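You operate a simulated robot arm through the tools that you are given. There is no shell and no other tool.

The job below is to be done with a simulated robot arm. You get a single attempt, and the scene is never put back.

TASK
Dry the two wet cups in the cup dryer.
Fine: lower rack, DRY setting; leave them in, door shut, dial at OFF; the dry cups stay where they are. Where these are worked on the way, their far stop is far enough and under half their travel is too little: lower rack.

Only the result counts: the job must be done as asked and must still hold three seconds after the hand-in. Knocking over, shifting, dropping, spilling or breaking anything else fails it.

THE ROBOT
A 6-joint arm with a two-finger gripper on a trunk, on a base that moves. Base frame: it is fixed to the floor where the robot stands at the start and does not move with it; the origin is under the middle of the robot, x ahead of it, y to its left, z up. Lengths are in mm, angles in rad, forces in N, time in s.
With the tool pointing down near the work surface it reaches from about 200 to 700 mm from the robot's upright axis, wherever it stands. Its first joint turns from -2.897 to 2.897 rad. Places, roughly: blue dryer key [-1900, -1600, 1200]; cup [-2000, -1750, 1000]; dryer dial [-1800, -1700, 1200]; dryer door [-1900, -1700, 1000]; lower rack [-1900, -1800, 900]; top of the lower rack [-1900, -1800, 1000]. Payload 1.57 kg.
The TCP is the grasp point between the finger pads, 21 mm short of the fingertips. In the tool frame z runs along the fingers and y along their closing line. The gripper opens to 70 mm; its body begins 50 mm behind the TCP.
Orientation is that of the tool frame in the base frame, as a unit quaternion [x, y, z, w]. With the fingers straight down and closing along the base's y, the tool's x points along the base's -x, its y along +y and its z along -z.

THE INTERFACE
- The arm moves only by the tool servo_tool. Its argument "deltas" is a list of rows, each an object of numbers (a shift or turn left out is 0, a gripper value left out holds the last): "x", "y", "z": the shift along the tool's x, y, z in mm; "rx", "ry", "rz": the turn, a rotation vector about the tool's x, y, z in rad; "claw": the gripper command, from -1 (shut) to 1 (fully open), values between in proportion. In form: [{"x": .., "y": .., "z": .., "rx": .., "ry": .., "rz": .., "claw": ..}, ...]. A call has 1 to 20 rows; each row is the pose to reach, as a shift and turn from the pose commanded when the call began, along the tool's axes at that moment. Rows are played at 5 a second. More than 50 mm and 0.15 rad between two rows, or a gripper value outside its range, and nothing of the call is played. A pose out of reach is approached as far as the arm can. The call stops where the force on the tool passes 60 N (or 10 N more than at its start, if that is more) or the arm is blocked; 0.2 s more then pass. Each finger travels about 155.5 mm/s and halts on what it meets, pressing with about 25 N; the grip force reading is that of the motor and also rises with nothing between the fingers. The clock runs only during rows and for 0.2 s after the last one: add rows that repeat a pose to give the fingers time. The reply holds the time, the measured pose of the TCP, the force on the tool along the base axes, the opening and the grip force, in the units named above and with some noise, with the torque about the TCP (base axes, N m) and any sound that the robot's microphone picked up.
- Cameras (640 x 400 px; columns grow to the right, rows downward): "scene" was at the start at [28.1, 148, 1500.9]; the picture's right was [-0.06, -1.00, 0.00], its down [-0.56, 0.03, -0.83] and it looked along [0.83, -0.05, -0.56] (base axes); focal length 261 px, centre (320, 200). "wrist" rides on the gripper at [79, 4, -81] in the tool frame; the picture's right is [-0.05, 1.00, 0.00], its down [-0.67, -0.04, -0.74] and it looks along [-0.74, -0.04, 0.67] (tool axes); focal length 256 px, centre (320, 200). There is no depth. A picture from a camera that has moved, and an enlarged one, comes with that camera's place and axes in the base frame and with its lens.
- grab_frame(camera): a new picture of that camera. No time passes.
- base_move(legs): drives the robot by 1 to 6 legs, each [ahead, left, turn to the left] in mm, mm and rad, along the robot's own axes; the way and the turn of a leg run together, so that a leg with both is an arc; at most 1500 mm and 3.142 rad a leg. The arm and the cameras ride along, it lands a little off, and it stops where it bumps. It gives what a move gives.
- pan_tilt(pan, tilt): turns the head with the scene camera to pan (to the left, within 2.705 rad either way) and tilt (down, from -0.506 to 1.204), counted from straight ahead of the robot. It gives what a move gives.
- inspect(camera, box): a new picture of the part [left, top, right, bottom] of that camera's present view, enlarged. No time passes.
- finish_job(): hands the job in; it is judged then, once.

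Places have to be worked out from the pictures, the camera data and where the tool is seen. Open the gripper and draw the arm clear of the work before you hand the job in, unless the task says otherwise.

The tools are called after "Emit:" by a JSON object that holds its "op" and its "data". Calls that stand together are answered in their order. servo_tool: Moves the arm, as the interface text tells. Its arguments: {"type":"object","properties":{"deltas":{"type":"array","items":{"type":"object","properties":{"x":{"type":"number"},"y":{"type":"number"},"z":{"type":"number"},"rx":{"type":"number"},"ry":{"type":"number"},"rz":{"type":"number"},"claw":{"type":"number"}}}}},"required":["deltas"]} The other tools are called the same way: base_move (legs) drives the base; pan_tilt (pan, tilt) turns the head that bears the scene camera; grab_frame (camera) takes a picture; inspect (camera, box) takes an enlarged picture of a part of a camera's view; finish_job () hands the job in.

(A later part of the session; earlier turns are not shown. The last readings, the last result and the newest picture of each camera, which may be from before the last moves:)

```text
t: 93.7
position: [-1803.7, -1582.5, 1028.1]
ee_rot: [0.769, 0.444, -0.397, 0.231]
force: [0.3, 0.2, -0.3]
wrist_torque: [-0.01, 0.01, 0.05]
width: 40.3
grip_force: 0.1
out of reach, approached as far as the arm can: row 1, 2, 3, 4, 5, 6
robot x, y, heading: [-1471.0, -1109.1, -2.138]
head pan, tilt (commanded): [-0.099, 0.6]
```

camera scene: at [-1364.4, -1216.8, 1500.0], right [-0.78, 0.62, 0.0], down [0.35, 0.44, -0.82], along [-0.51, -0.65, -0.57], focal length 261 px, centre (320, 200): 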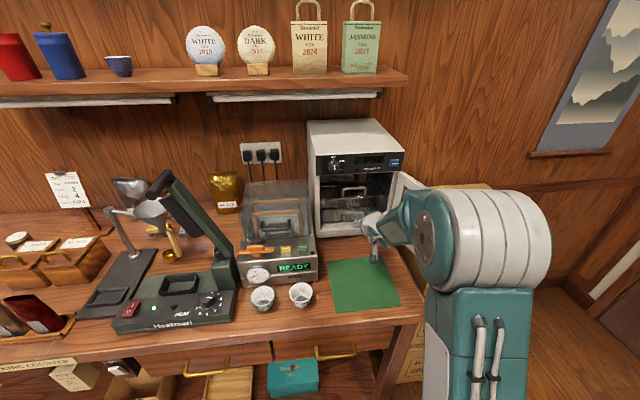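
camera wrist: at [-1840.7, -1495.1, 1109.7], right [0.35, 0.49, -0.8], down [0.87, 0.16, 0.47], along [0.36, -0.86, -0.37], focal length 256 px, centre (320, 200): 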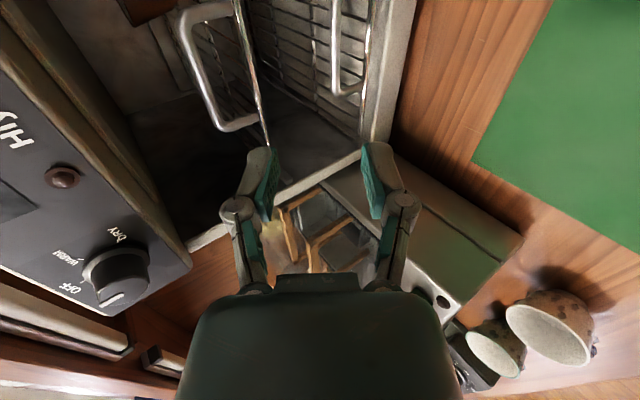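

Back at zero roll, z=1028. Now I try rolling the other way (+90°).

Emit:
{"op": "servo_tool", "data": {"deltas": [{"rz": 0.143}, {"rz": 0.286}, {"rz": 0.429}, {"rz": 0.571}, {"rz": 0.714}, {"rz": 0.857}, {"rz": 1.0}, {"rz": 1.143}, {"rz": 1.286}, {"rz": 1.429}, {"rz": 1.571}, {"rz": 1.571}]}}

Emit:
{"op": "grab_frame", "data": {"camera": "wrist"}}

Emit:
{"op": "grab_frame", "data": {"camera": "scene"}}

```text
t: 96.3
position: [-1803.9, -1580.5, 1029.1]
ee_rot: [0.858, -0.231, -0.118, 0.444]
force: [0.4, 0.3, -0.1]
wrist_torque: [0.03, 0.04, 0.05]
width: 40.2
grip_force: 0.2
robot x, y, heading: [-1470.8, -1110.5, -2.14]
head pan, tilt (commanded): [-0.099, 0.6]
```

```text
taken
camera wrist: at [-1703.2, -1566.0, 1077.3], right [-0.34, -0.47, 0.81], down [-0.26, 0.88, 0.4], along [-0.9, -0.08, -0.42], focal length 256 px, centre (320, 200)
```

wrist: 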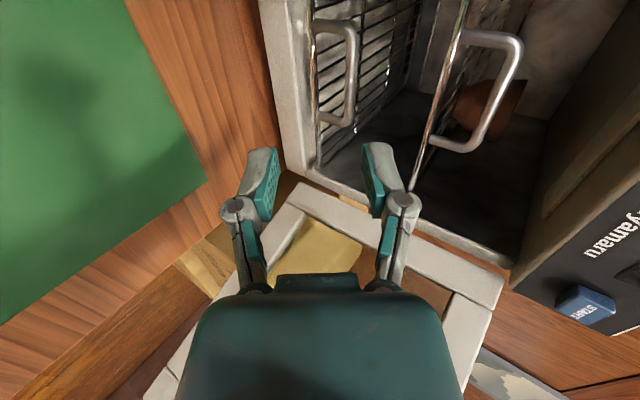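

```text
taken
camera scene: at [-1363.8, -1216.7, 1499.9], right [-0.78, 0.62, 0.0], down [0.35, 0.44, -0.82], along [-0.51, -0.65, -0.57], focal length 261 px, centre (320, 200)
```

scene: 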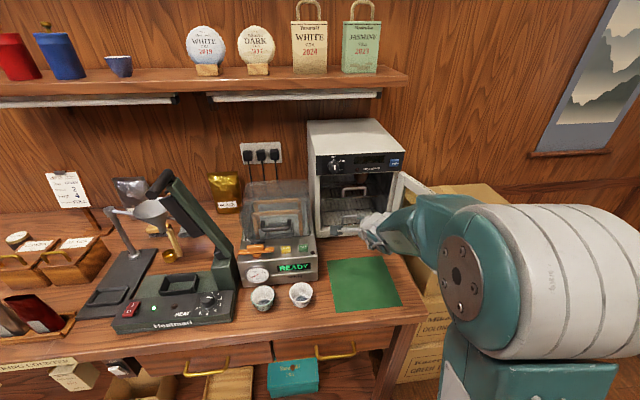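

The +90° roll is reachable and gives a side view of both rack handles. I move to a pre-grasp about 45 mm in front of and 22 mm above the final point on the lower handle bar.

Emit:
{"op": "servo_tool", "data": {"deltas": [{"y": 13, "z": 40}, {"y": 26.4, "z": 80.6}]}}

Emit:
{"op": "grab_frame", "data": {"camera": "wrist"}}

Emit:
{"op": "inspect", "data": {"camera": "scene", "box": [300, 130, 440, 250]}}

```text
t: 96.9
position: [-1844.0, -1652.2, 1003.7]
ee_rot: [0.858, -0.23, -0.118, 0.444]
force: [0.0, 0.3, 0.1]
wrist_torque: [0.04, 0.05, -0.01]
width: 40.4
grip_force: 0.1
robot x, y, heading: [-1469.9, -1109.7, -2.14]
head pan, tilt (commanded): [-0.099, 0.6]
```

```text
taken
camera wrist: at [-1743.3, -1636.7, 1053.8], right [-0.34, -0.47, 0.82], down [-0.26, 0.88, 0.4], along [-0.9, -0.08, -0.42], focal length 256 px, centre (320, 200)
```

wrist: 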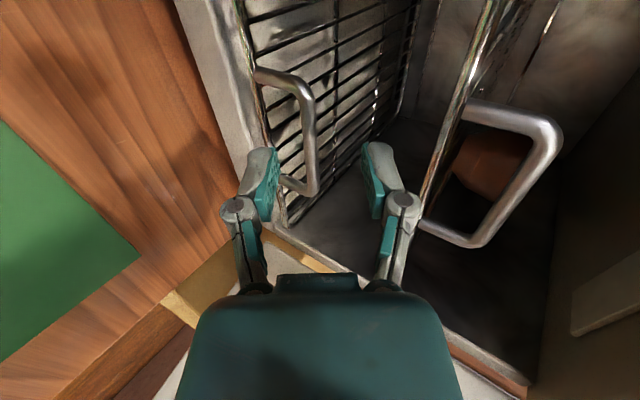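

```text
3.33 times, centred on (370, 190) of scene
camera zoom: at [-1364.0, -1217.1, 1499.9], right [-0.78, 0.62, 0.0], down [0.35, 0.44, -0.82], along [-0.51, -0.65, -0.57], focal length 870 px, centre (153, 233)
```

zoom: 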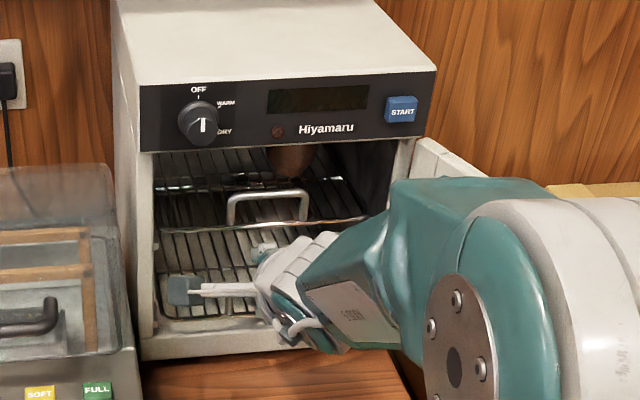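

The side view shows the handle bar between the fingers. I enlarge to measure it precisely.

Emit:
{"op": "inspect", "data": {"camera": "wrist", "box": [210, 40, 410, 240]}}

```text
2.00 times, centred on (310, 140) of wrist
camera zoom: at [-1743.3, -1636.7, 1053.8], right [-0.34, -0.47, 0.82], down [-0.26, 0.88, 0.4], along [-0.9, -0.08, -0.42], focal length 512 px, centre (340, 320)
```

zoom: 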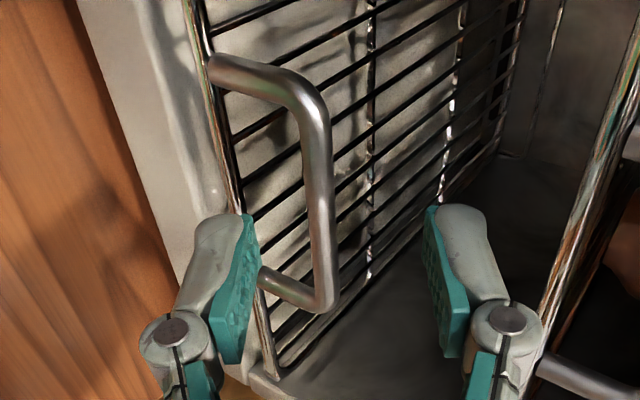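

Combining views, the lower rack's bar is at n≈-2410, z≈977 (wire z≈948), so it is nearer than I'd assumed. I narrow to 30 mm, centre, and slide the last ~28 mm over the bar, then close.

Emit:
{"op": "servo_tool", "data": {"deltas": [{"x": -6, "claw": -0.143}, {"x": -6, "y": -3, "z": 10}, {"x": -6, "y": -5, "z": 19}, {"x": -6, "y": -6.2, "z": 27.6}]}}

Emit:
{"op": "inspect", "data": {"camera": "wrist", "box": [210, 40, 410, 240]}}

```text
t: 97.9
position: [-1858.6, -1666.5, 982.2]
ee_rot: [0.858, -0.23, -0.118, 0.443]
force: [-0.1, 0.2, 0.4]
wrist_torque: [-0.02, 0.03, -0.01]
width: 30.0
grip_force: 0.1
robot x, y, heading: [-1469.5, -1111.5, -2.142]
head pan, tilt (commanded): [-0.099, 0.6]
```

```text
2.00 times, centred on (310, 140) of wrist
camera zoom: at [-1758.4, -1650.1, 1031.7], right [-0.33, -0.47, 0.82], down [-0.26, 0.88, 0.4], along [-0.9, -0.08, -0.42], focal length 512 px, centre (340, 320)
```

zoom: 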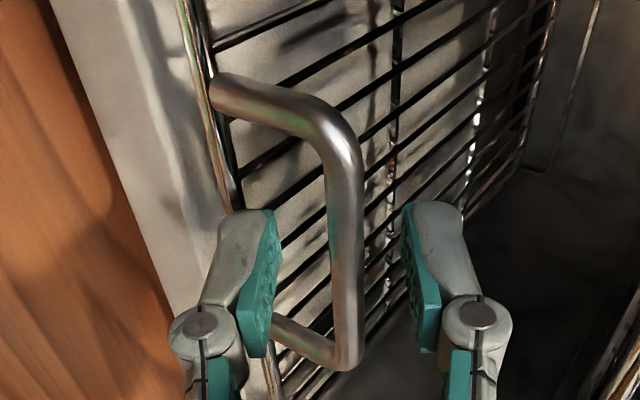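

The bar sits nicely between the pads with no contact. I close the fingers on it.

Emit:
{"op": "servo_tool", "data": {"deltas": [{"claw": -1}, {"claw": -1}, {"claw": -1}]}}

Emit:
{"op": "inspect", "data": {"camera": "wrist", "box": [210, 40, 410, 240]}}

```text
t: 98.7
position: [-1858.5, -1666.6, 984.4]
ee_rot: [0.857, -0.23, -0.119, 0.445]
force: [-0.5, -0.1, 11.3]
wrist_torque: [-0.23, -0.33, -0.26]
width: 7.3
grip_force: 32.6
robot x, y, heading: [-1467.5, -1111.3, -2.14]
head pan, tilt (commanded): [-0.099, 0.6]
```

```text
2.00 times, centred on (310, 140) of wrist
camera zoom: at [-1758.5, -1650.3, 1032.7], right [-0.33, -0.47, 0.82], down [-0.26, 0.88, 0.4], along [-0.91, -0.08, -0.42], focal length 512 px, centre (340, 320)
```

zoom: 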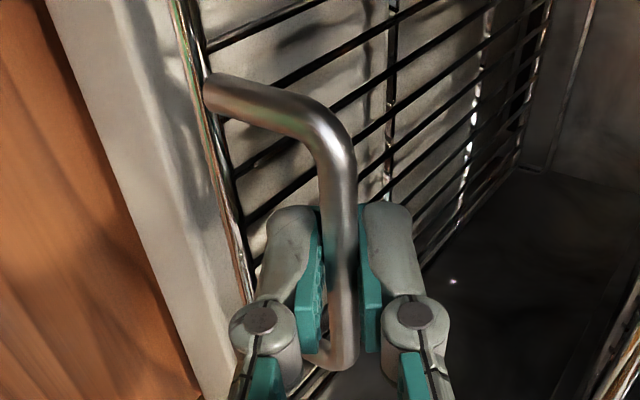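

Handle gripped at 7 mm. I pull the lower rack straight out 100 mm.

Emit:
{"op": "servo_tool", "data": {"deltas": [{"y": -11.6, "z": -16.3}, {"y": -23.1, "z": -32.6}, {"y": -34.7, "z": -49}, {"y": -46.2, "z": -65.3}, {"y": -57.8, "z": -81.6}]}}

Emit:
{"op": "inspect", "data": {"camera": "scene", "box": [290, 120, 430, 270]}}

Emit:
{"op": "grab_frame", "data": {"camera": "wrist"}}

```text
t: 99.9
position: [-1804.9, -1580.5, 983.5]
ee_rot: [0.857, -0.228, -0.119, 0.447]
force: [15.6, -9.4, 21.3]
wrist_torque: [-0.37, -0.28, -0.19]
width: 7.4
grip_force: 31.4
robot x, y, heading: [-1468.0, -1111.0, -2.14]
head pan, tilt (commanded): [-0.099, 0.6]
```

```text
2.67 times, centred on (360, 195) of scene
camera zoom: at [-1359.3, -1217.6, 1499.7], right [-0.78, 0.62, 0.0], down [0.35, 0.44, -0.83], along [-0.51, -0.65, -0.56], focal length 696 px, centre (213, 213)
```

zoom: 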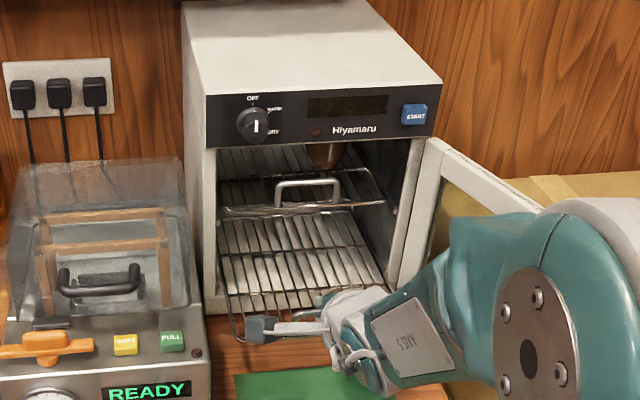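

```text
taken
camera wrist: at [-1705.6, -1564.1, 1032.4], right [-0.33, -0.47, 0.82], down [-0.26, 0.88, 0.4], along [-0.91, -0.08, -0.41], focal length 256 px, centre (320, 200)
```

wrist: 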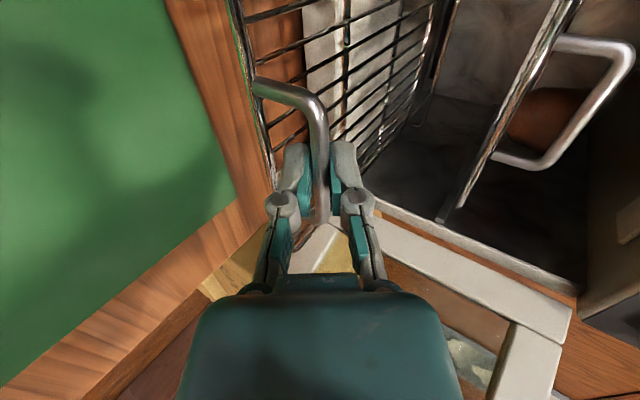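

The rack slides freely (100 mm out so far). I pull on in small steps to find its stop.

Emit:
{"op": "servo_tool", "data": {"deltas": [{"y": -8.7, "z": -12.2}, {"y": -17.3, "z": -24.5}, {"y": -26, "z": -36.7}]}}

Emit:
{"op": "inspect", "data": {"camera": "scene", "box": [290, 120, 430, 270]}}

```text
t: 100.7
position: [-1785.0, -1540.4, 981.7]
ee_rot: [0.858, -0.231, -0.119, 0.444]
force: [17.1, -9.8, 18.4]
wrist_torque: [-0.27, -0.37, -0.2]
width: 7.2
grip_force: 31.8
robot x, y, heading: [-1468.8, -1111.4, -2.145]
head pan, tilt (commanded): [-0.099, 0.6]
```

```text
2.67 times, centred on (360, 195) of scene
camera zoom: at [-1359.3, -1217.9, 1499.6], right [-0.78, 0.62, 0.0], down [0.35, 0.44, -0.83], along [-0.51, -0.65, -0.56], focal length 696 px, centre (213, 213)
```

zoom: 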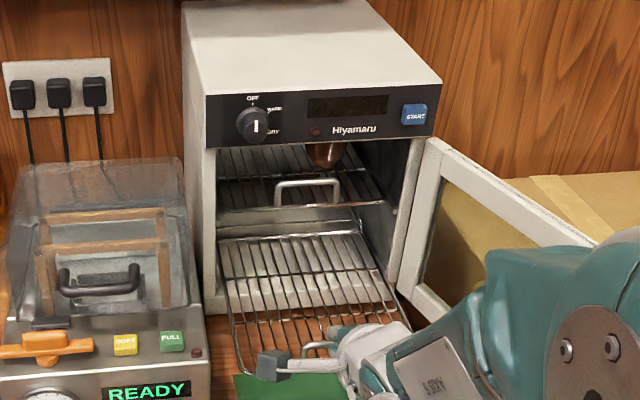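

Rack is now ~145 mm out; I keep going to find the far stop.

Emit:
{"op": "servo_tool", "data": {"deltas": [{"y": -5.8, "z": -8.2}, {"y": -11.6, "z": -16.3}, {"y": -17.3, "z": -24.5}]}}

Emit:
{"op": "inspect", "data": {"camera": "scene", "box": [290, 120, 430, 270]}}

```text
t: 101.5
position: [-1772.3, -1516.2, 981.7]
ee_rot: [0.857, -0.23, -0.118, 0.445]
force: [-1.7, -31.4, 8.4]
wrist_torque: [-0.33, -0.28, -0.16]
width: 7.3
grip_force: 32.3
robot x, y, heading: [-1466.4, -1109.1, -2.139]
head pan, tilt (commanded): [-0.099, 0.6]
```

```text
2.67 times, centred on (360, 195) of scene
camera zoom: at [-1362.5, -1220.0, 1499.6], right [-0.78, 0.62, 0.0], down [0.35, 0.45, -0.82], along [-0.51, -0.64, -0.57], focal length 696 px, centre (213, 213)
```

zoom: 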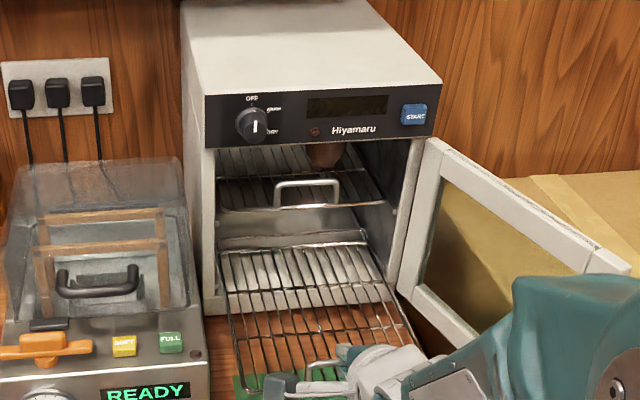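

The stop is reached (27 N pull), rack out ~170 mm. I release the handle and withdraw along the tool axis.

Emit:
{"op": "servo_tool", "data": {"deltas": [{"claw": -0.1}, {"claw": -0.1}, {"y": 5, "z": -30}, {"y": 15, "z": -70}, {"y": 30, "z": -110}]}}

Emit:
{"op": "grab_frame", "data": {"camera": "scene"}}

Emit:
{"op": "grab_frame", "data": {"camera": "wrist"}}

```text
t: 102.7
position: [-1735.5, -1449.3, 1070.9]
ee_rot: [0.857, -0.232, -0.12, 0.445]
force: [-0.1, 0.9, 0.1]
wrist_torque: [-0.04, 0.01, -0.02]
width: 31.6
grip_force: 0.1
robot x, y, heading: [-1470.2, -1112.9, -2.144]
head pan, tilt (commanded): [-0.099, 0.6]
```

```text
taken
camera scene: at [-1363.3, -1215.9, 1500.0], right [-0.78, 0.62, 0.0], down [0.35, 0.44, -0.82], along [-0.51, -0.65, -0.57], focal length 261 px, centre (320, 200)
```

scene: 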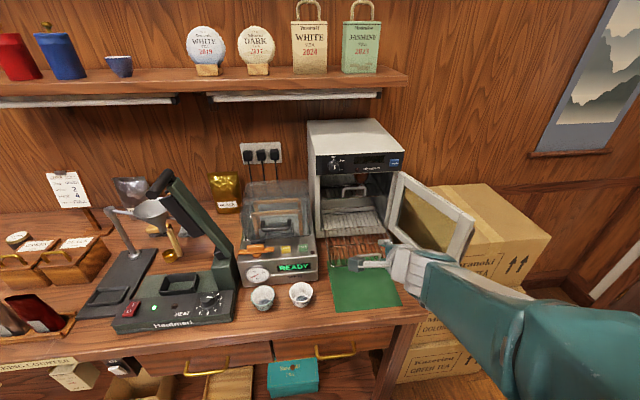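

```text
taken
camera wrist: at [-1634.4, -1433.4, 1120.8], right [-0.34, -0.47, 0.82], down [-0.26, 0.88, 0.4], along [-0.9, -0.08, -0.42], focal length 256 px, centre (320, 200)
```

wrist: 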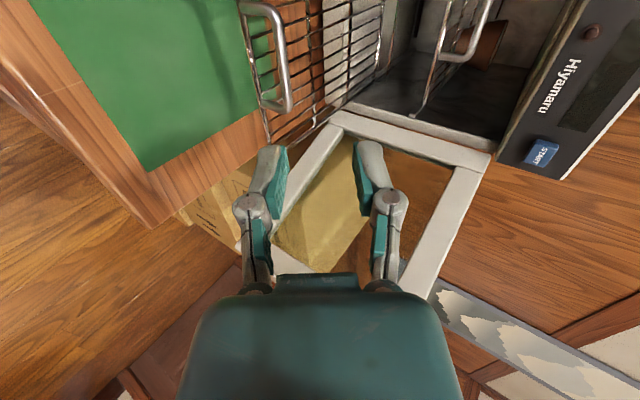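

The rack is fully out. I unroll the tool to normal, lifting a bit.

Emit:
{"op": "servo_tool", "data": {"deltas": [{"rz": -0.143, "claw": 1}, {"rz": -0.286}, {"rz": -0.429}, {"rz": -0.571}, {"rz": -0.714}, {"rz": -0.857}, {"rz": -1.0}, {"rz": -1.143}, {"rz": -1.286}, {"rz": -1.429}, {"rz": -1.571}, {"rz": -1.571}]}}

```text
t: 105.3
position: [-1735.4, -1450.3, 1069.9]
ee_rot: [0.769, 0.445, -0.397, 0.23]
force: [0.2, -0.1, 0.7]
wrist_torque: [0.01, 0.01, 0.0]
width: 70.0
grip_force: 0.0
robot x, y, heading: [-1469.0, -1111.4, -2.142]
head pan, tilt (commanded): [-0.099, 0.6]
```

Tool is unrolled and open. I bring it tool-down to a viewing spot above the two wet cups (s≈450, n≈-2130, z≈1080).

Emit:
{"op": "servo_tool", "data": {"deltas": [{"x": 1, "y": 34, "z": -4, "ry": 0.14}, {"x": 2, "y": 68, "z": -8, "ry": 0.28}, {"x": 3, "y": 102, "z": -12, "ry": 0.42}, {"x": 4, "y": 136, "z": -16, "ry": 0.56}, {"x": 5, "y": 170, "z": -20, "ry": 0.7}, {"x": 6, "y": 204, "z": -24, "ry": 0.83}, {"x": 6, "y": 238, "z": -25, "ry": 0.955}, {"x": 6, "y": 238, "z": -25, "ry": 0.955}]}}

Emit:
{"op": "grab_frame", "data": {"camera": "wrist"}}

Emit:
{"op": "grab_frame", "data": {"camera": "scene"}}

```text
t: 107.1
position: [-1516.8, -1548.9, 1080.0]
ee_rot: [0.866, 0.499, 0.001, -0.001]
force: [-0.3, -0.4, 0.2]
wrist_torque: [0.02, -0.02, -0.01]
width: 70.0
grip_force: 0.0
out of reach, approached as far as the arm can: row 1, 2
robot x, y, heading: [-1469.9, -1112.8, -2.141]
head pan, tilt (commanded): [-0.099, 0.6]
```

```text
taken
camera wrist: at [-1473.6, -1482.1, 1159.9], right [0.84, -0.55, 0.0], down [-0.36, -0.56, 0.74], along [-0.41, -0.62, -0.67], focal length 256 px, centre (320, 200)
```

wrist: 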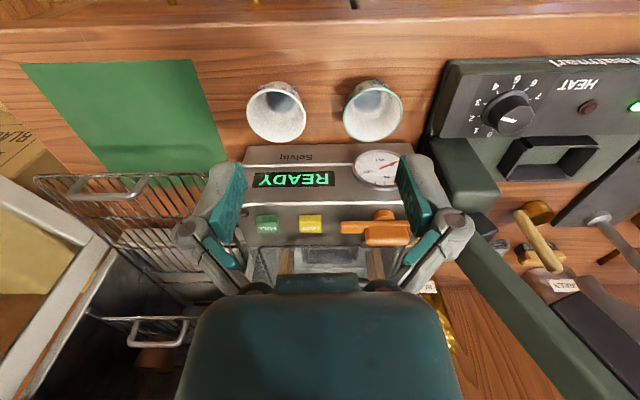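

```text
taken
camera scene: at [-1362.6, -1217.1, 1499.8], right [-0.78, 0.62, 0.0], down [0.35, 0.44, -0.82], along [-0.51, -0.65, -0.57], focal length 261 px, centre (320, 200)
```

scene: 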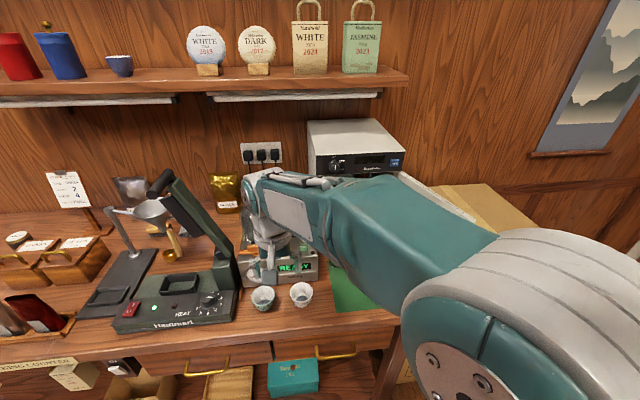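

Cups are in view of the wrist camera. I enlarge to measure rims.

Emit:
{"op": "inspect", "data": {"camera": "wrist", "box": [220, 60, 430, 190]}}

```text
3.05 times, centred on (325, 125) of wrist
camera zoom: at [-1473.6, -1482.1, 1159.9], right [0.84, -0.55, 0.0], down [-0.36, -0.56, 0.74], along [-0.41, -0.62, -0.67], focal length 780 px, centre (305, 429)
```

zoom: 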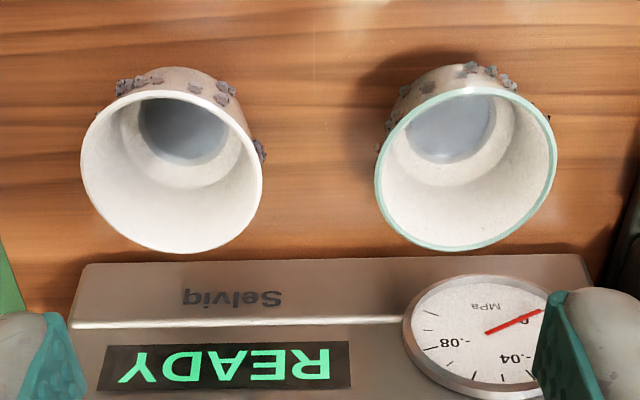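

Rims measured: white cup at (s≈495, n≈-2173), green cup at (s≈400, n≈-2172), rim z≈932, Ø≈58 mm, bench z≈899. I move above the white cup with fingers fully open.

Emit:
{"op": "servo_tool", "data": {"deltas": [{"x": -20, "y": -17, "z": 10, "claw": 1}, {"x": -40, "y": -34, "z": 30, "claw": 1}, {"x": -52, "y": -44, "z": 60, "claw": 1}, {"x": -52, "y": -44, "z": 90, "claw": 1}, {"x": -52, "y": -44, "z": 90, "claw": 1}]}}

Emit:
{"op": "grab_frame", "data": {"camera": "wrist"}}

Emit:
{"op": "inspect", "data": {"camera": "scene", "box": [220, 200, 360, 330]}}

```text
t: 108.3
position: [-1581.7, -1572.5, 990.4]
ee_rot: [0.866, 0.499, 0.0, 0.0]
force: [-0.1, -0.7, 0.8]
wrist_torque: [0.01, -0.04, 0.0]
width: 70.0
grip_force: 0.0
robot x, y, heading: [-1468.3, -1111.6, -2.142]
head pan, tilt (commanded): [-0.099, 0.6]
```

```text
taken
camera wrist: at [-1538.2, -1505.7, 1069.2], right [0.84, -0.55, 0.0], down [-0.36, -0.56, 0.74], along [-0.41, -0.62, -0.67], focal length 256 px, centre (320, 200)
```

wrist: 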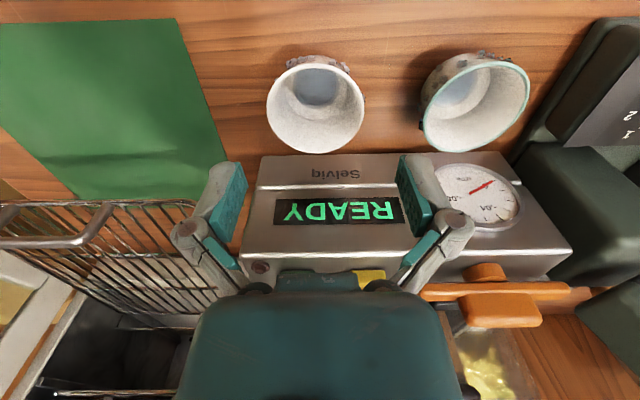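

```text
3.08 times, centred on (290, 265) of scene
camera zoom: at [-1362.9, -1217.4, 1499.8], right [-0.78, 0.62, 0.0], down [0.35, 0.44, -0.82], along [-0.51, -0.65, -0.57], focal length 804 px, centre (412, 0)
```

zoom: 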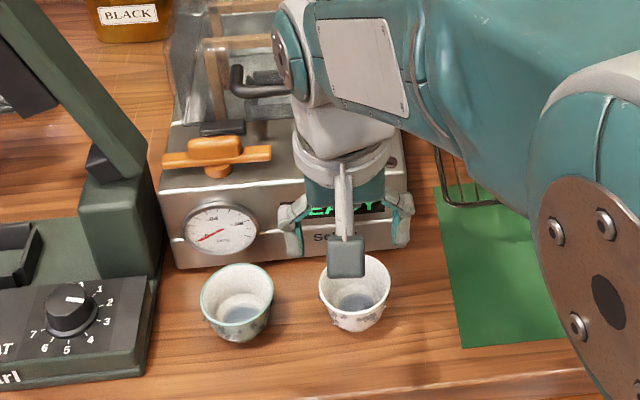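

The cup centre is ~3 mm right and ~4 mm nearer than the tool axis. I correct that and descend to z≈927 to straddle the rim.

Emit:
{"op": "servo_tool", "data": {"deltas": [{"x": 4, "y": -3, "z": 10, "claw": 1}, {"x": 4, "y": -3, "z": 25, "claw": 1}, {"x": 4, "y": -3, "z": 40, "claw": 1}, {"x": 4, "y": -3, "z": 40, "claw": 1}]}}

Emit:
{"op": "grab_frame", "data": {"camera": "wrist"}}

```text
t: 109.3
position: [-1581.5, -1568.0, 948.7]
ee_rot: [0.866, 0.5, 0.001, 0.001]
force: [0.3, -0.1, -0.7]
wrist_torque: [-0.03, 0.0, -0.04]
width: 70.0
grip_force: 0.1
robot x, y, heading: [-1467.8, -1109.8, -2.143]
head pan, tilt (commanded): [-0.099, 0.6]
```

```text
taken
camera wrist: at [-1538.6, -1500.9, 1029.5], right [0.84, -0.55, 0.0], down [-0.36, -0.56, 0.74], along [-0.41, -0.62, -0.67], focal length 256 px, centre (320, 200)
```

wrist: 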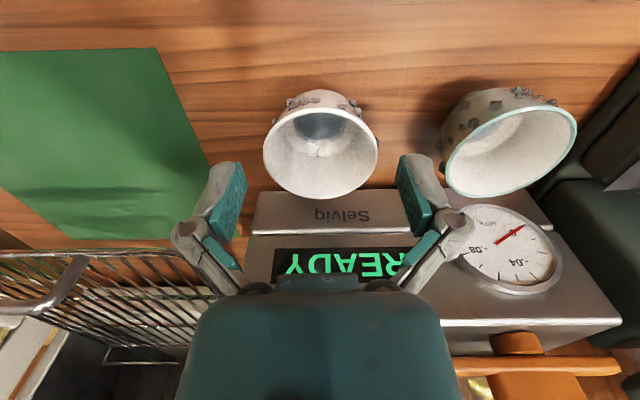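

The cup is laterally centred (within ~1 mm). I go down another 21 mm and close gently on it.

Emit:
{"op": "servo_tool", "data": {"deltas": [{"x": 2, "z": 10, "claw": 1}, {"x": 2, "z": 21, "claw": 1}, {"x": 2, "z": 21, "claw": 0.7}, {"x": 2, "z": 21, "claw": 0.6}, {"x": 2, "z": 21, "claw": 0.5}, {"x": 2, "z": 21, "claw": 0.5}]}}

Emit:
{"op": "grab_frame", "data": {"camera": "wrist"}}

```text
t: 110.7
position: [-1581.4, -1565.5, 928.6]
ee_rot: [0.866, 0.5, -0.001, 0.0]
force: [0.1, 1.5, 6.8]
wrist_torque: [0.03, 0.03, -0.01]
width: 56.5
grip_force: 25.0
robot x, y, heading: [-1469.1, -1109.6, -2.138]
head pan, tilt (commanded): [-0.099, 0.6]
```

```text
taken
camera wrist: at [-1537.9, -1499.0, 1009.0], right [0.84, -0.55, 0.0], down [-0.36, -0.56, 0.75], along [-0.41, -0.62, -0.67], focal length 256 px, centre (320, 200)
```

wrist: 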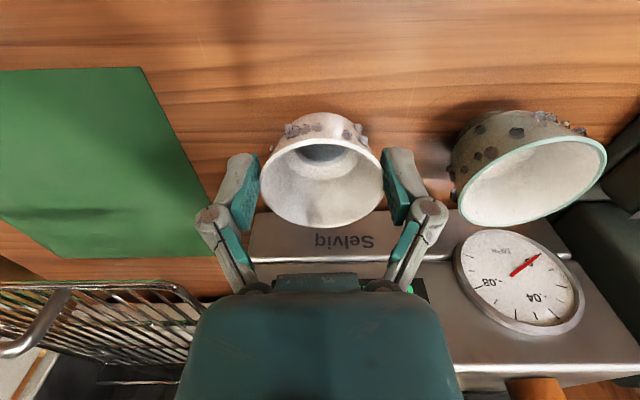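

Cup gripped at 56.5 mm, 25 N. I lift it slowly and check that it hangs level.

Emit:
{"op": "servo_tool", "data": {"deltas": [{"z": -5, "claw": 0.2}, {"z": -15, "claw": 0.2}, {"z": -30, "claw": 0.2}, {"z": -60, "claw": 0.2}]}}

Emit:
{"op": "grab_frame", "data": {"camera": "wrist"}}

Emit:
{"op": "inspect", "data": {"camera": "scene", "box": [220, 200, 360, 330]}}

```text
t: 111.7
position: [-1581.0, -1564.9, 987.8]
ee_rot: [0.866, 0.5, 0.001, 0.001]
force: [0.2, -0.6, 0.2]
wrist_torque: [-0.01, 0.02, -0.01]
width: 42.3
grip_force: 0.0
robot x, y, heading: [-1468.1, -1112.9, -2.143]
head pan, tilt (commanded): [-0.099, 0.6]
```

```text
taken
camera wrist: at [-1538.1, -1498.8, 1068.9], right [0.84, -0.55, 0.0], down [-0.36, -0.56, 0.74], along [-0.41, -0.62, -0.67], focal length 256 px, centre (320, 200)
```

wrist: 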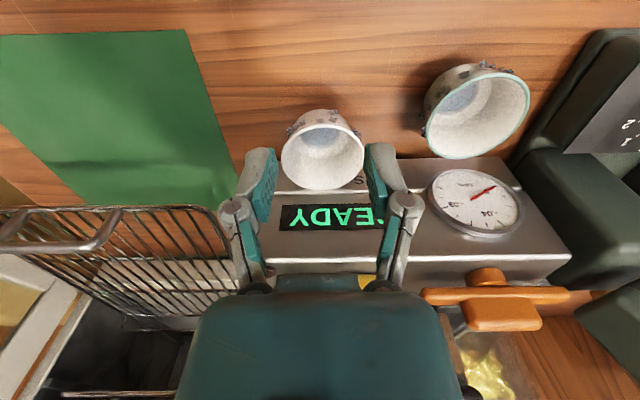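

```text
3.08 times, centred on (290, 265) of scene
camera zoom: at [-1363.1, -1217.2, 1499.9], right [-0.78, 0.62, 0.0], down [0.35, 0.44, -0.82], along [-0.51, -0.65, -0.57], focal length 804 px, centre (412, 0)
```

zoom: 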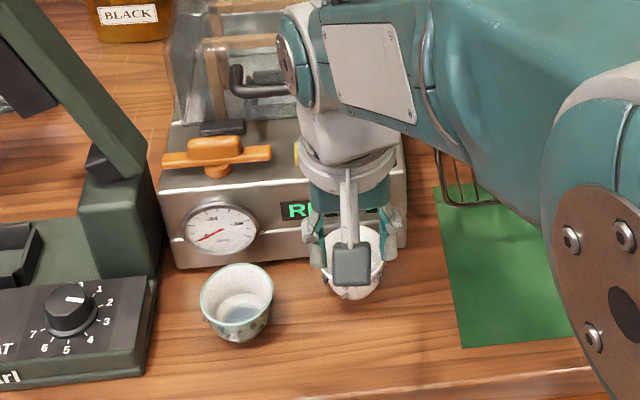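

The cup slipped out and stayed upright, but slid ~20 mm back: the pads were evidently high on the rim, so my height estimate is off. I'll calibrate by gently touching the bench with closed fingertips in a free spot.

Emit:
{"op": "servo_tool", "data": {"deltas": [{"x": 20, "y": 22, "claw": 0.2}, {"x": 43, "y": 47, "claw": -1}, {"x": 43, "y": 47, "z": 30, "claw": -1}, {"x": 43, "y": 47, "z": 60, "claw": -1}]}}

Emit:
{"op": "grab_frame", "data": {"camera": "wrist"}}

Emit:
{"op": "inspect", "data": {"camera": "scene", "box": [220, 200, 360, 330]}}

```text
t: 112.7
position: [-1518.5, -1552.7, 929.8]
ee_rot: [0.866, 0.5, 0.001, 0.001]
force: [-1.0, 0.0, 0.3]
wrist_torque: [-0.01, -0.01, 0.02]
width: 0.1
grip_force: 24.9
robot x, y, heading: [-1472.9, -1113.1, -2.141]
head pan, tilt (commanded): [-0.099, 0.6]
```

```text
taken
camera wrist: at [-1474.7, -1485.6, 1009.8], right [0.84, -0.55, 0.0], down [-0.36, -0.56, 0.75], along [-0.41, -0.62, -0.67], focal length 256 px, centre (320, 200)
```

wrist: 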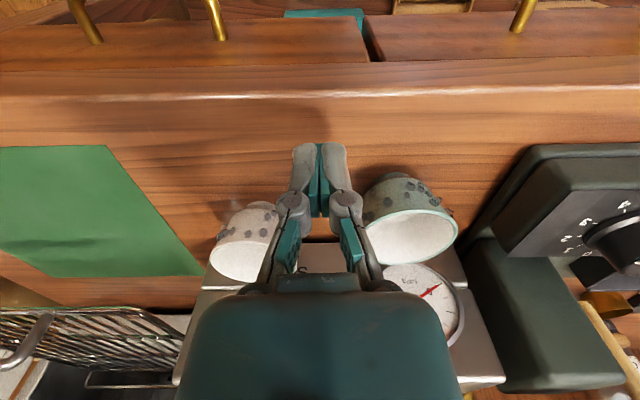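

```text
3.08 times, centred on (290, 265) of scene
camera zoom: at [-1362.5, -1217.4, 1499.8], right [-0.78, 0.62, 0.0], down [0.35, 0.44, -0.82], along [-0.51, -0.65, -0.57], focal length 804 px, centre (412, 0)
```

zoom: 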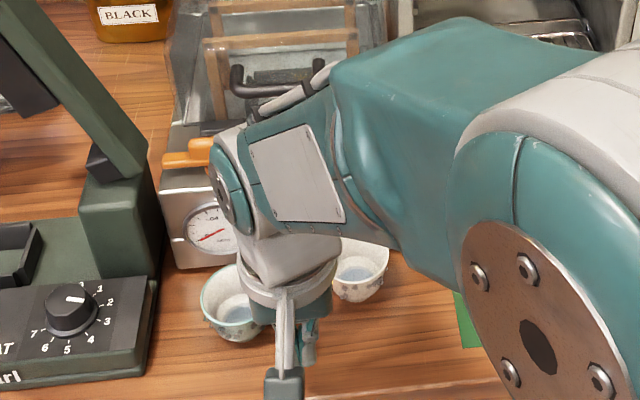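

Fingertips are in the free gap in front of the cups. I lower in 4 mm steps and watch the vertical force.

Emit:
{"op": "servo_tool", "data": {"deltas": [{"z": 4}, {"z": 8}, {"z": 12}]}}

```text
t: 113.5
position: [-1518.7, -1552.0, 916.7]
ee_rot: [0.866, 0.5, 0.0, -0.001]
force: [-0.4, -0.3, 0.7]
wrist_torque: [0.0, 0.0, -0.03]
width: 0.0
grip_force: 25.4
robot x, y, heading: [-1467.5, -1111.6, -2.142]
head pan, tilt (commanded): [-0.099, 0.6]
```

No contact yet at TCP z=917 (tips ~896). I continue down in 4 mm steps.

Emit:
{"op": "servo_tool", "data": {"deltas": [{"z": 4}, {"z": 8}, {"z": 12}]}}

```text
t: 114.3
position: [-1517.8, -1552.7, 904.6]
ee_rot: [0.866, 0.5, 0.001, -0.001]
force: [-0.5, -0.7, 0.2]
wrist_torque: [0.01, -0.01, -0.03]
width: 0.0
grip_force: 24.7
robot x, y, heading: [-1469.2, -1109.3, -2.14]
head pan, tilt (commanded): [-0.099, 0.6]
```

Still free at TCP z=905 (tips ~884). I keep lowering in 4 mm steps.

Emit:
{"op": "servo_tool", "data": {"deltas": [{"z": 4}, {"z": 8}]}}

Emit:
{"op": "servo_tool", "data": {"deltas": [{"z": 3}, {"z": 6}]}}

```text
t: 114.9
position: [-1518.8, -1552.3, 900.4]
ee_rot: [0.867, 0.499, -0.002, 0.003]
force: [1.8, 4.2, 37.6]
wrist_torque: [0.26, -0.13, -0.02]
width: 0.0
grip_force: 28.6
robot x, y, heading: [-1465.6, -1113.4, -2.144]
head pan, tilt (commanded): [-0.099, 0.6]
```

```text
t: 115.3
position: [-1518.5, -1552.9, 899.5]
ee_rot: [0.866, 0.5, -0.002, 0.003]
force: [1.6, 12.7, 21.0]
wrist_torque: [0.34, -0.02, -0.02]
width: 0.0
grip_force: 28.8
robot x, y, heading: [-1469.7, -1113.6, -2.137]
head pan, tilt (commanded): [-0.099, 0.6]
stopped in row 1: the force on the tool passed its limit at 66 N (the readings are from after the stop); the commanded pose is now the measured one
```

Contact at TCP z≈900, so the bench top is z≈879 and cup rims are about z≈914 — lower than assumed. I lift off, open, and tilt the tool 25° forward-pointing to regrasp without touching the sealer.

Emit:
{"op": "servo_tool", "data": {"deltas": [{"z": -40}, {"z": -80}, {"x": -20, "y": -20, "z": -110, "ry": -0.11}, {"x": -35, "y": -35, "z": -120, "ry": -0.22}, {"x": -50, "y": -45, "z": -130, "ry": -0.33, "claw": 1}, {"x": -50, "y": -45, "z": -130, "ry": -0.436, "claw": 1}, {"x": -50, "y": -45, "z": -130, "ry": -0.436, "claw": 1}]}}

Emit:
{"op": "grab_frame", "data": {"camera": "wrist"}}

Emit:
{"op": "inspect", "data": {"camera": "wrist", "box": [220, 60, 480, 220]}}

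```text
t: 116.9
position: [-1581.7, -1575.0, 1029.5]
ee_rot: [0.845, 0.488, -0.189, 0.112]
force: [0.2, -0.3, 0.0]
wrist_torque: [-0.03, -0.02, -0.04]
width: 69.8
grip_force: 0.0
robot x, y, heading: [-1470.4, -1107.3, -2.139]
head pan, tilt (commanded): [-0.099, 0.6]
```

```text
taken
camera wrist: at [-1525.5, -1483.7, 1066.8], right [0.84, -0.54, 0.03], down [-0.17, -0.22, 0.96], along [-0.51, -0.81, -0.28], focal length 256 px, centre (320, 200)
```

wrist: 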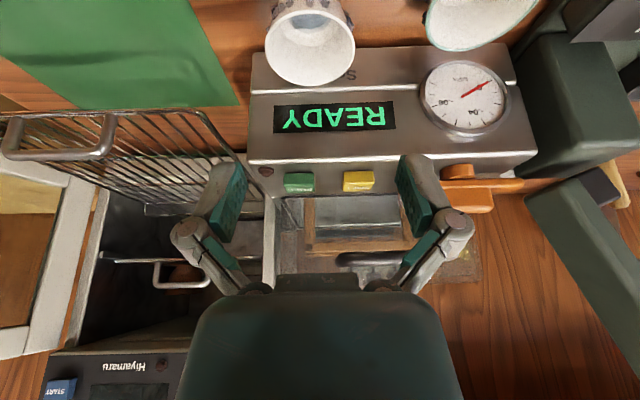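

```text
2.46 times, centred on (350, 140) of wrist
camera zoom: at [-1525.5, -1483.7, 1066.8], right [0.84, -0.54, 0.03], down [-0.17, -0.22, 0.96], along [-0.51, -0.81, -0.28], focal length 630 px, centre (246, 348)
```

zoom: 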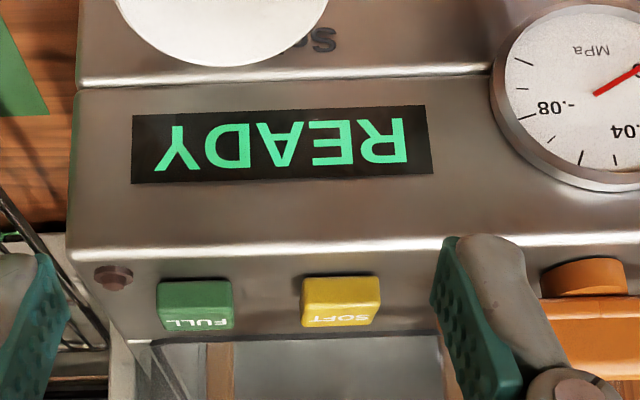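

Cup A is now at about (495, -2205). With the tilted tool I move over it to z≈1000 and re-check the alignment.

Emit:
{"op": "servo_tool", "data": {"deltas": [{"x": -6, "y": -3, "z": 20, "claw": 1}, {"x": -12, "y": -5.4, "z": 39, "claw": 1}, {"x": -12, "y": -5.4, "z": 39, "claw": 1}]}}

Emit:
{"op": "grab_frame", "data": {"camera": "wrist"}}

Emit:
{"op": "inspect", "data": {"camera": "scene", "box": [230, 200, 370, 330]}}

```text
t: 117.7
position: [-1600.4, -1594.9, 999.0]
ee_rot: [0.845, 0.488, -0.189, 0.112]
force: [0.2, 0.8, 0.5]
wrist_torque: [0.01, 0.01, -0.03]
width: 70.0
grip_force: 0.1
robot x, y, heading: [-1465.2, -1112.3, -2.14]
head pan, tilt (commanded): [-0.099, 0.6]
```

```text
taken
camera wrist: at [-1543.9, -1505.4, 1037.2], right [0.84, -0.54, 0.03], down [-0.18, -0.22, 0.96], along [-0.51, -0.81, -0.28], focal length 256 px, centre (320, 200)
```

wrist: 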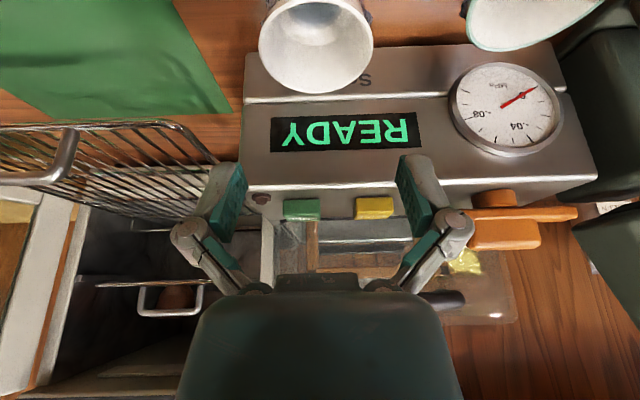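

```text
3.08 times, centred on (300, 265) of scene
camera zoom: at [-1363.0, -1217.1, 1499.8], right [-0.78, 0.62, 0.0], down [0.35, 0.44, -0.82], along [-0.51, -0.65, -0.57], focal length 804 px, centre (382, 0)
```

zoom: 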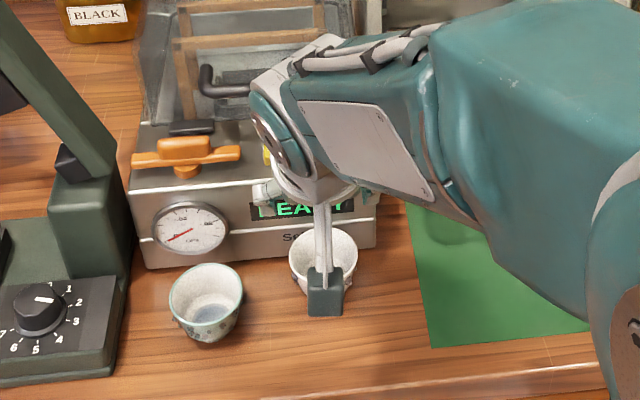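

I now place rims at z≈923 (Ø≈60, cup ~45 mm tall). I'll grip lower on the tapered body this time; first descend half-way and re-check alignment.

Emit:
{"op": "servo_tool", "data": {"deltas": [{"x": 10, "z": 23, "claw": 1}, {"x": 18, "z": 44, "claw": 1}, {"x": 18, "z": 44, "claw": 1}]}}

Emit:
{"op": "grab_frame", "data": {"camera": "wrist"}}

Emit:
{"op": "inspect", "data": {"camera": "wrist", "box": [200, 0, 440, 240]}}

```text
t: 118.5
position: [-1601.3, -1598.7, 951.2]
ee_rot: [0.845, 0.487, -0.19, 0.112]
force: [0.5, -0.7, 0.3]
wrist_torque: [0.0, 0.0, -0.01]
width: 69.9
grip_force: 0.1
robot x, y, heading: [-1470.1, -1113.7, -2.137]
head pan, tilt (commanded): [-0.099, 0.6]
```

```text
taken
camera wrist: at [-1544.8, -1507.4, 989.4], right [0.84, -0.54, 0.03], down [-0.18, -0.22, 0.96], along [-0.51, -0.81, -0.28], focal length 256 px, centre (320, 200)
```

wrist: 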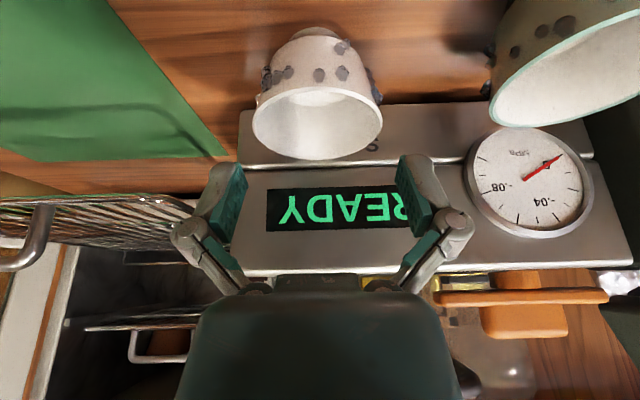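

```text
1.67 times, centred on (320, 120) of wrist
camera zoom: at [-1544.8, -1507.4, 989.4], right [0.84, -0.54, 0.03], down [-0.18, -0.22, 0.96], along [-0.51, -0.81, -0.28], focal length 427 px, centre (320, 333)
```

zoom: 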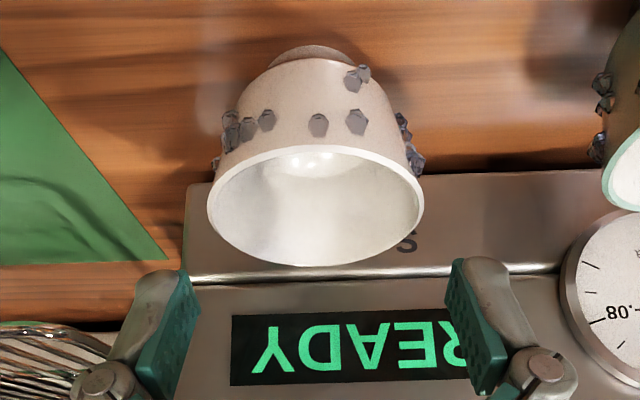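

Rim measured again: z≈925, centre (495.5, -2204). The tool is aligned; I go straight down 43 mm to grip the body below the rim and close.

Emit:
{"op": "servo_tool", "data": {"deltas": [{"x": 9, "y": -0.5, "z": 19.5, "claw": 1}, {"x": 18.4, "y": -0.9, "z": 38.9, "claw": 1}, {"x": 18.4, "y": -0.9, "z": 38.9, "claw": 0.8}, {"x": 18.4, "y": -0.9, "z": 38.9, "claw": 0.6}, {"x": 18.4, "y": -0.9, "z": 38.9, "claw": 0.4}, {"x": 18.4, "y": -0.9, "z": 38.9, "claw": 0.2}, {"x": 18.4, "y": -0.9, "z": 38.9, "claw": 0.0}]}}

Emit:
{"op": "grab_frame", "data": {"camera": "wrist"}}

```text
t: 120.1
position: [-1602.5, -1597.5, 907.8]
ee_rot: [0.845, 0.487, -0.189, 0.112]
force: [-1.3, 1.8, 2.7]
wrist_torque: [0.05, 0.08, 0.02]
width: 55.0
grip_force: 25.1
robot x, y, heading: [-1467.8, -1111.7, -2.144]
head pan, tilt (commanded): [-0.099, 0.6]
```

```text
taken
camera wrist: at [-1545.5, -1507.4, 946.7], right [0.84, -0.54, 0.03], down [-0.18, -0.22, 0.96], along [-0.51, -0.81, -0.28], focal length 256 px, centre (320, 200)
```

wrist: 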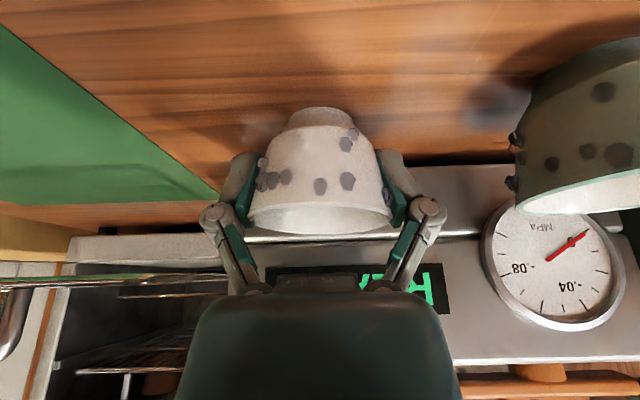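

Gripped at 55 mm below the rim. I lift just 10 mm and check that the width holds.

Emit:
{"op": "servo_tool", "data": {"deltas": [{"x": -1.3, "z": -2.7, "claw": 0.0}, {"x": -2.6, "z": -5.4, "claw": 0.0}, {"x": -4.3, "z": -9, "claw": 0.0}]}}

Emit:
{"op": "grab_frame", "data": {"camera": "wrist"}}

```text
t: 120.9
position: [-1602.8, -1597.8, 918.5]
ee_rot: [0.845, 0.487, -0.19, 0.112]
force: [0.2, -0.4, -0.3]
wrist_torque: [-0.02, -0.01, -0.02]
width: 54.7
grip_force: 24.4
robot x, y, heading: [-1466.9, -1110.0, -2.138]
head pan, tilt (commanded): [-0.099, 0.6]
```

```text
taken
camera wrist: at [-1545.7, -1506.6, 956.7], right [0.84, -0.54, 0.03], down [-0.18, -0.23, 0.96], along [-0.51, -0.81, -0.28], focal length 256 px, centre (320, 200)
```

wrist: 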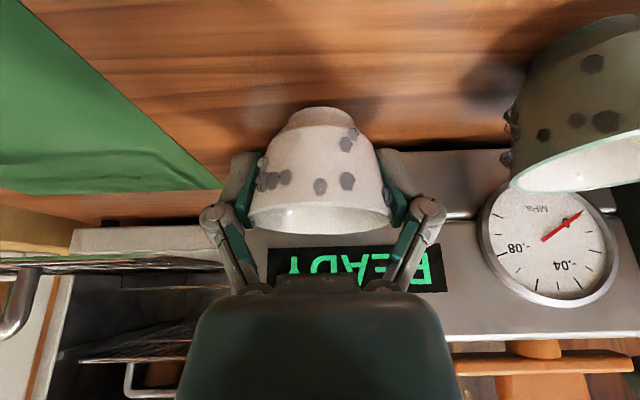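

The cup is held securely. I lift to z≈1065 and carry it over the right half of the pulled-out rack.

Emit:
{"op": "servo_tool", "data": {"deltas": [{"x": -16, "z": -33, "claw": 0}, {"x": -32, "z": -66, "claw": 0}, {"x": -48, "z": -100, "claw": 0}, {"x": -63, "z": -133, "claw": 0}, {"x": -76, "y": -38, "z": -127, "claw": 0}, {"x": -89, "y": -76, "z": -121, "claw": 0}, {"x": -102, "y": -115, "z": -115, "claw": 0}, {"x": -115, "y": -153, "z": -109, "claw": 0}, {"x": -128, "y": -191, "z": -103, "claw": 0}, {"x": -141, "y": -229, "z": -97, "claw": 0}, {"x": -141, "y": -229, "z": -97, "claw": 0}]}}

Emit:
{"op": "grab_frame", "data": {"camera": "wrist"}}

Emit:
{"op": "grab_frame", "data": {"camera": "scene"}}

```text
t: 123.3
position: [-1843.8, -1555.9, 1066.2]
ee_rot: [0.845, 0.487, -0.189, 0.112]
force: [0.0, -0.8, -0.9]
wrist_torque: [0.0, 0.01, -0.03]
width: 54.6
grip_force: 25.0
robot x, y, heading: [-1474.2, -1111.2, -2.146]
head pan, tilt (commanded): [-0.099, 0.6]
```

```text
taken
camera wrist: at [-1787.5, -1464.7, 1104.4], right [0.84, -0.54, 0.03], down [-0.18, -0.22, 0.96], along [-0.51, -0.81, -0.28], focal length 256 px, centre (320, 200)
```

wrist: 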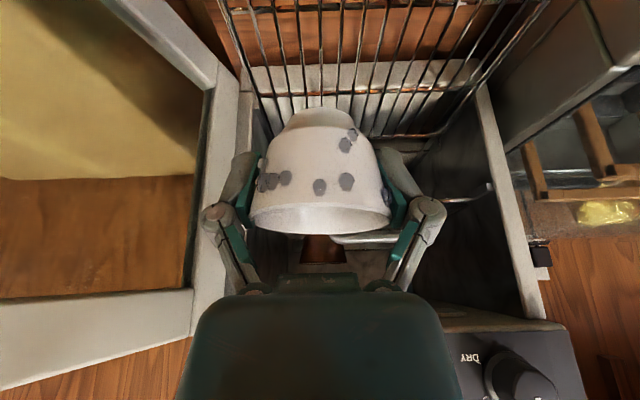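

```text
taken
camera scene: at [-1364.4, -1216.7, 1500.0], right [-0.78, 0.62, 0.0], down [0.35, 0.44, -0.82], along [-0.51, -0.65, -0.57], focal length 261 px, centre (320, 200)
```

scene: 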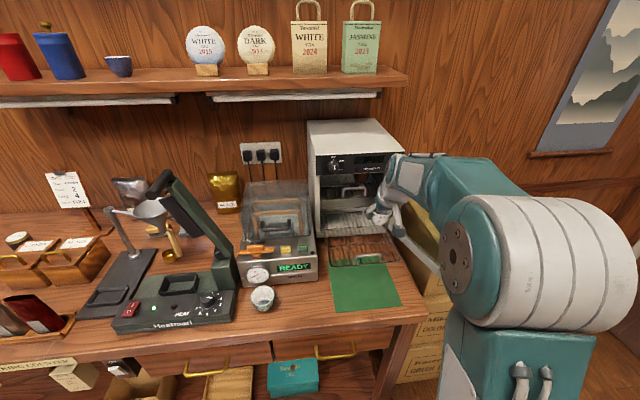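

The cup hangs over the right half of the rack at (s≈722, n≈-2300). I lower to just above the rack surface.

Emit:
{"op": "servo_tool", "data": {"deltas": [{"x": 12, "z": 25, "claw": 0}, {"x": 24, "z": 50, "claw": 0}, {"x": 33.5, "z": 70.5, "claw": 0}]}}

Emit:
{"op": "grab_frame", "data": {"camera": "wrist"}}

Emit:
{"op": "inspect", "data": {"camera": "scene", "box": [300, 150, 440, 290]}}

```text
t: 124.1
position: [-1845.8, -1555.8, 987.7]
ee_rot: [0.845, 0.487, -0.189, 0.112]
force: [0.2, 0.6, -1.0]
wrist_torque: [0.0, -0.01, 0.0]
width: 54.4
grip_force: 25.1
robot x, y, heading: [-1469.8, -1112.2, -2.14]
head pan, tilt (commanded): [-0.099, 0.6]
```

```text
taken
camera wrist: at [-1787.7, -1464.8, 1025.5], right [0.84, -0.54, 0.03], down [-0.18, -0.22, 0.96], along [-0.51, -0.81, -0.28], focal length 256 px, centre (320, 200)
```

wrist: 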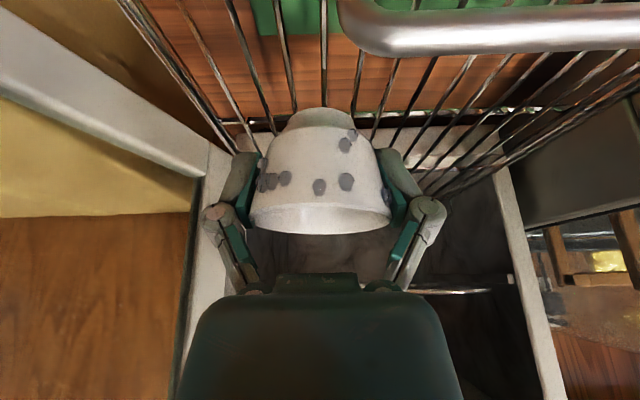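

```text
2.86 times, centred on (370, 220) of scene
camera zoom: at [-1364.3, -1216.7, 1500.0], right [-0.78, 0.62, 0.0], down [0.35, 0.44, -0.82], along [-0.51, -0.65, -0.57], focal length 746 px, centre (177, 143)
```

zoom: 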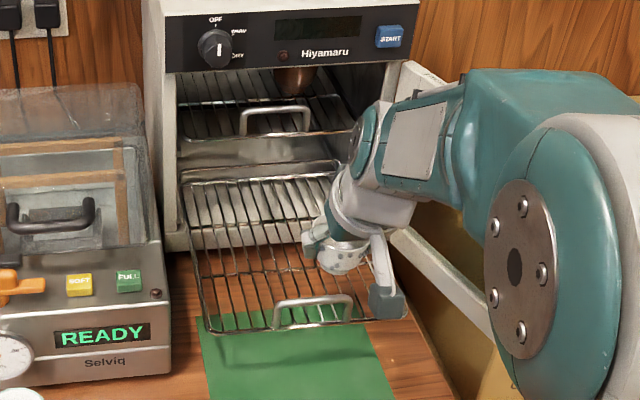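

The cup is just above the wires. I lower in ~3 mm steps, watching for a vertical reaction.

Emit:
{"op": "servo_tool", "data": {"deltas": [{"x": 1.3, "z": 2.7, "claw": 0}, {"x": 2.6, "z": 5.4, "claw": 0}]}}

Emit:
{"op": "inspect", "data": {"camera": "wrist", "box": [220, 80, 420, 260]}}

```text
t: 124.7
position: [-1844.1, -1556.0, 981.0]
ee_rot: [0.845, 0.488, -0.189, 0.112]
force: [0.2, 0.5, -0.8]
wrist_torque: [0.01, -0.02, 0.0]
width: 54.5
grip_force: 25.3
robot x, y, heading: [-1468.6, -1108.5, -2.138]
head pan, tilt (commanded): [-0.099, 0.6]
```

```text
2.22 times, centred on (320, 170) of wrist
camera zoom: at [-1787.8, -1465.4, 1019.5], right [0.84, -0.54, 0.03], down [-0.18, -0.22, 0.96], along [-0.51, -0.81, -0.28], focal length 569 px, centre (320, 267)
```

zoom: 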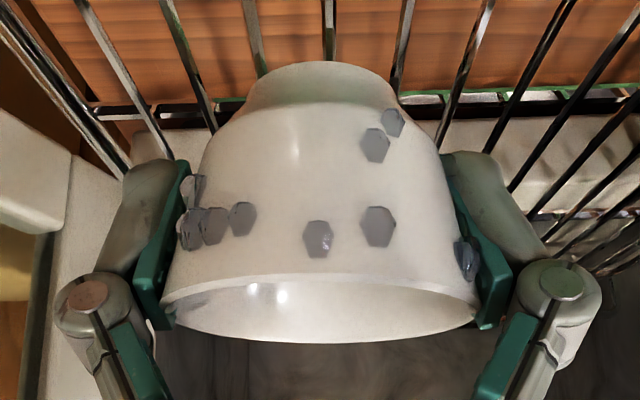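

Still free at TCP z=981. I continue in 2 mm steps.

Emit:
{"op": "servo_tool", "data": {"deltas": [{"x": 0.9, "z": 1.8, "claw": 0}, {"x": 1.7, "z": 3.6, "claw": 0}]}}

```text
t: 125.3
position: [-1844.5, -1557.8, 977.5]
ee_rot: [0.845, 0.487, -0.19, 0.112]
force: [1.0, 0.4, 6.2]
wrist_torque: [0.09, 0.06, -0.04]
width: 54.6
grip_force: 24.6
robot x, y, heading: [-1471.0, -1111.4, -2.144]
head pan, tilt (commanded): [-0.099, 0.6]
```

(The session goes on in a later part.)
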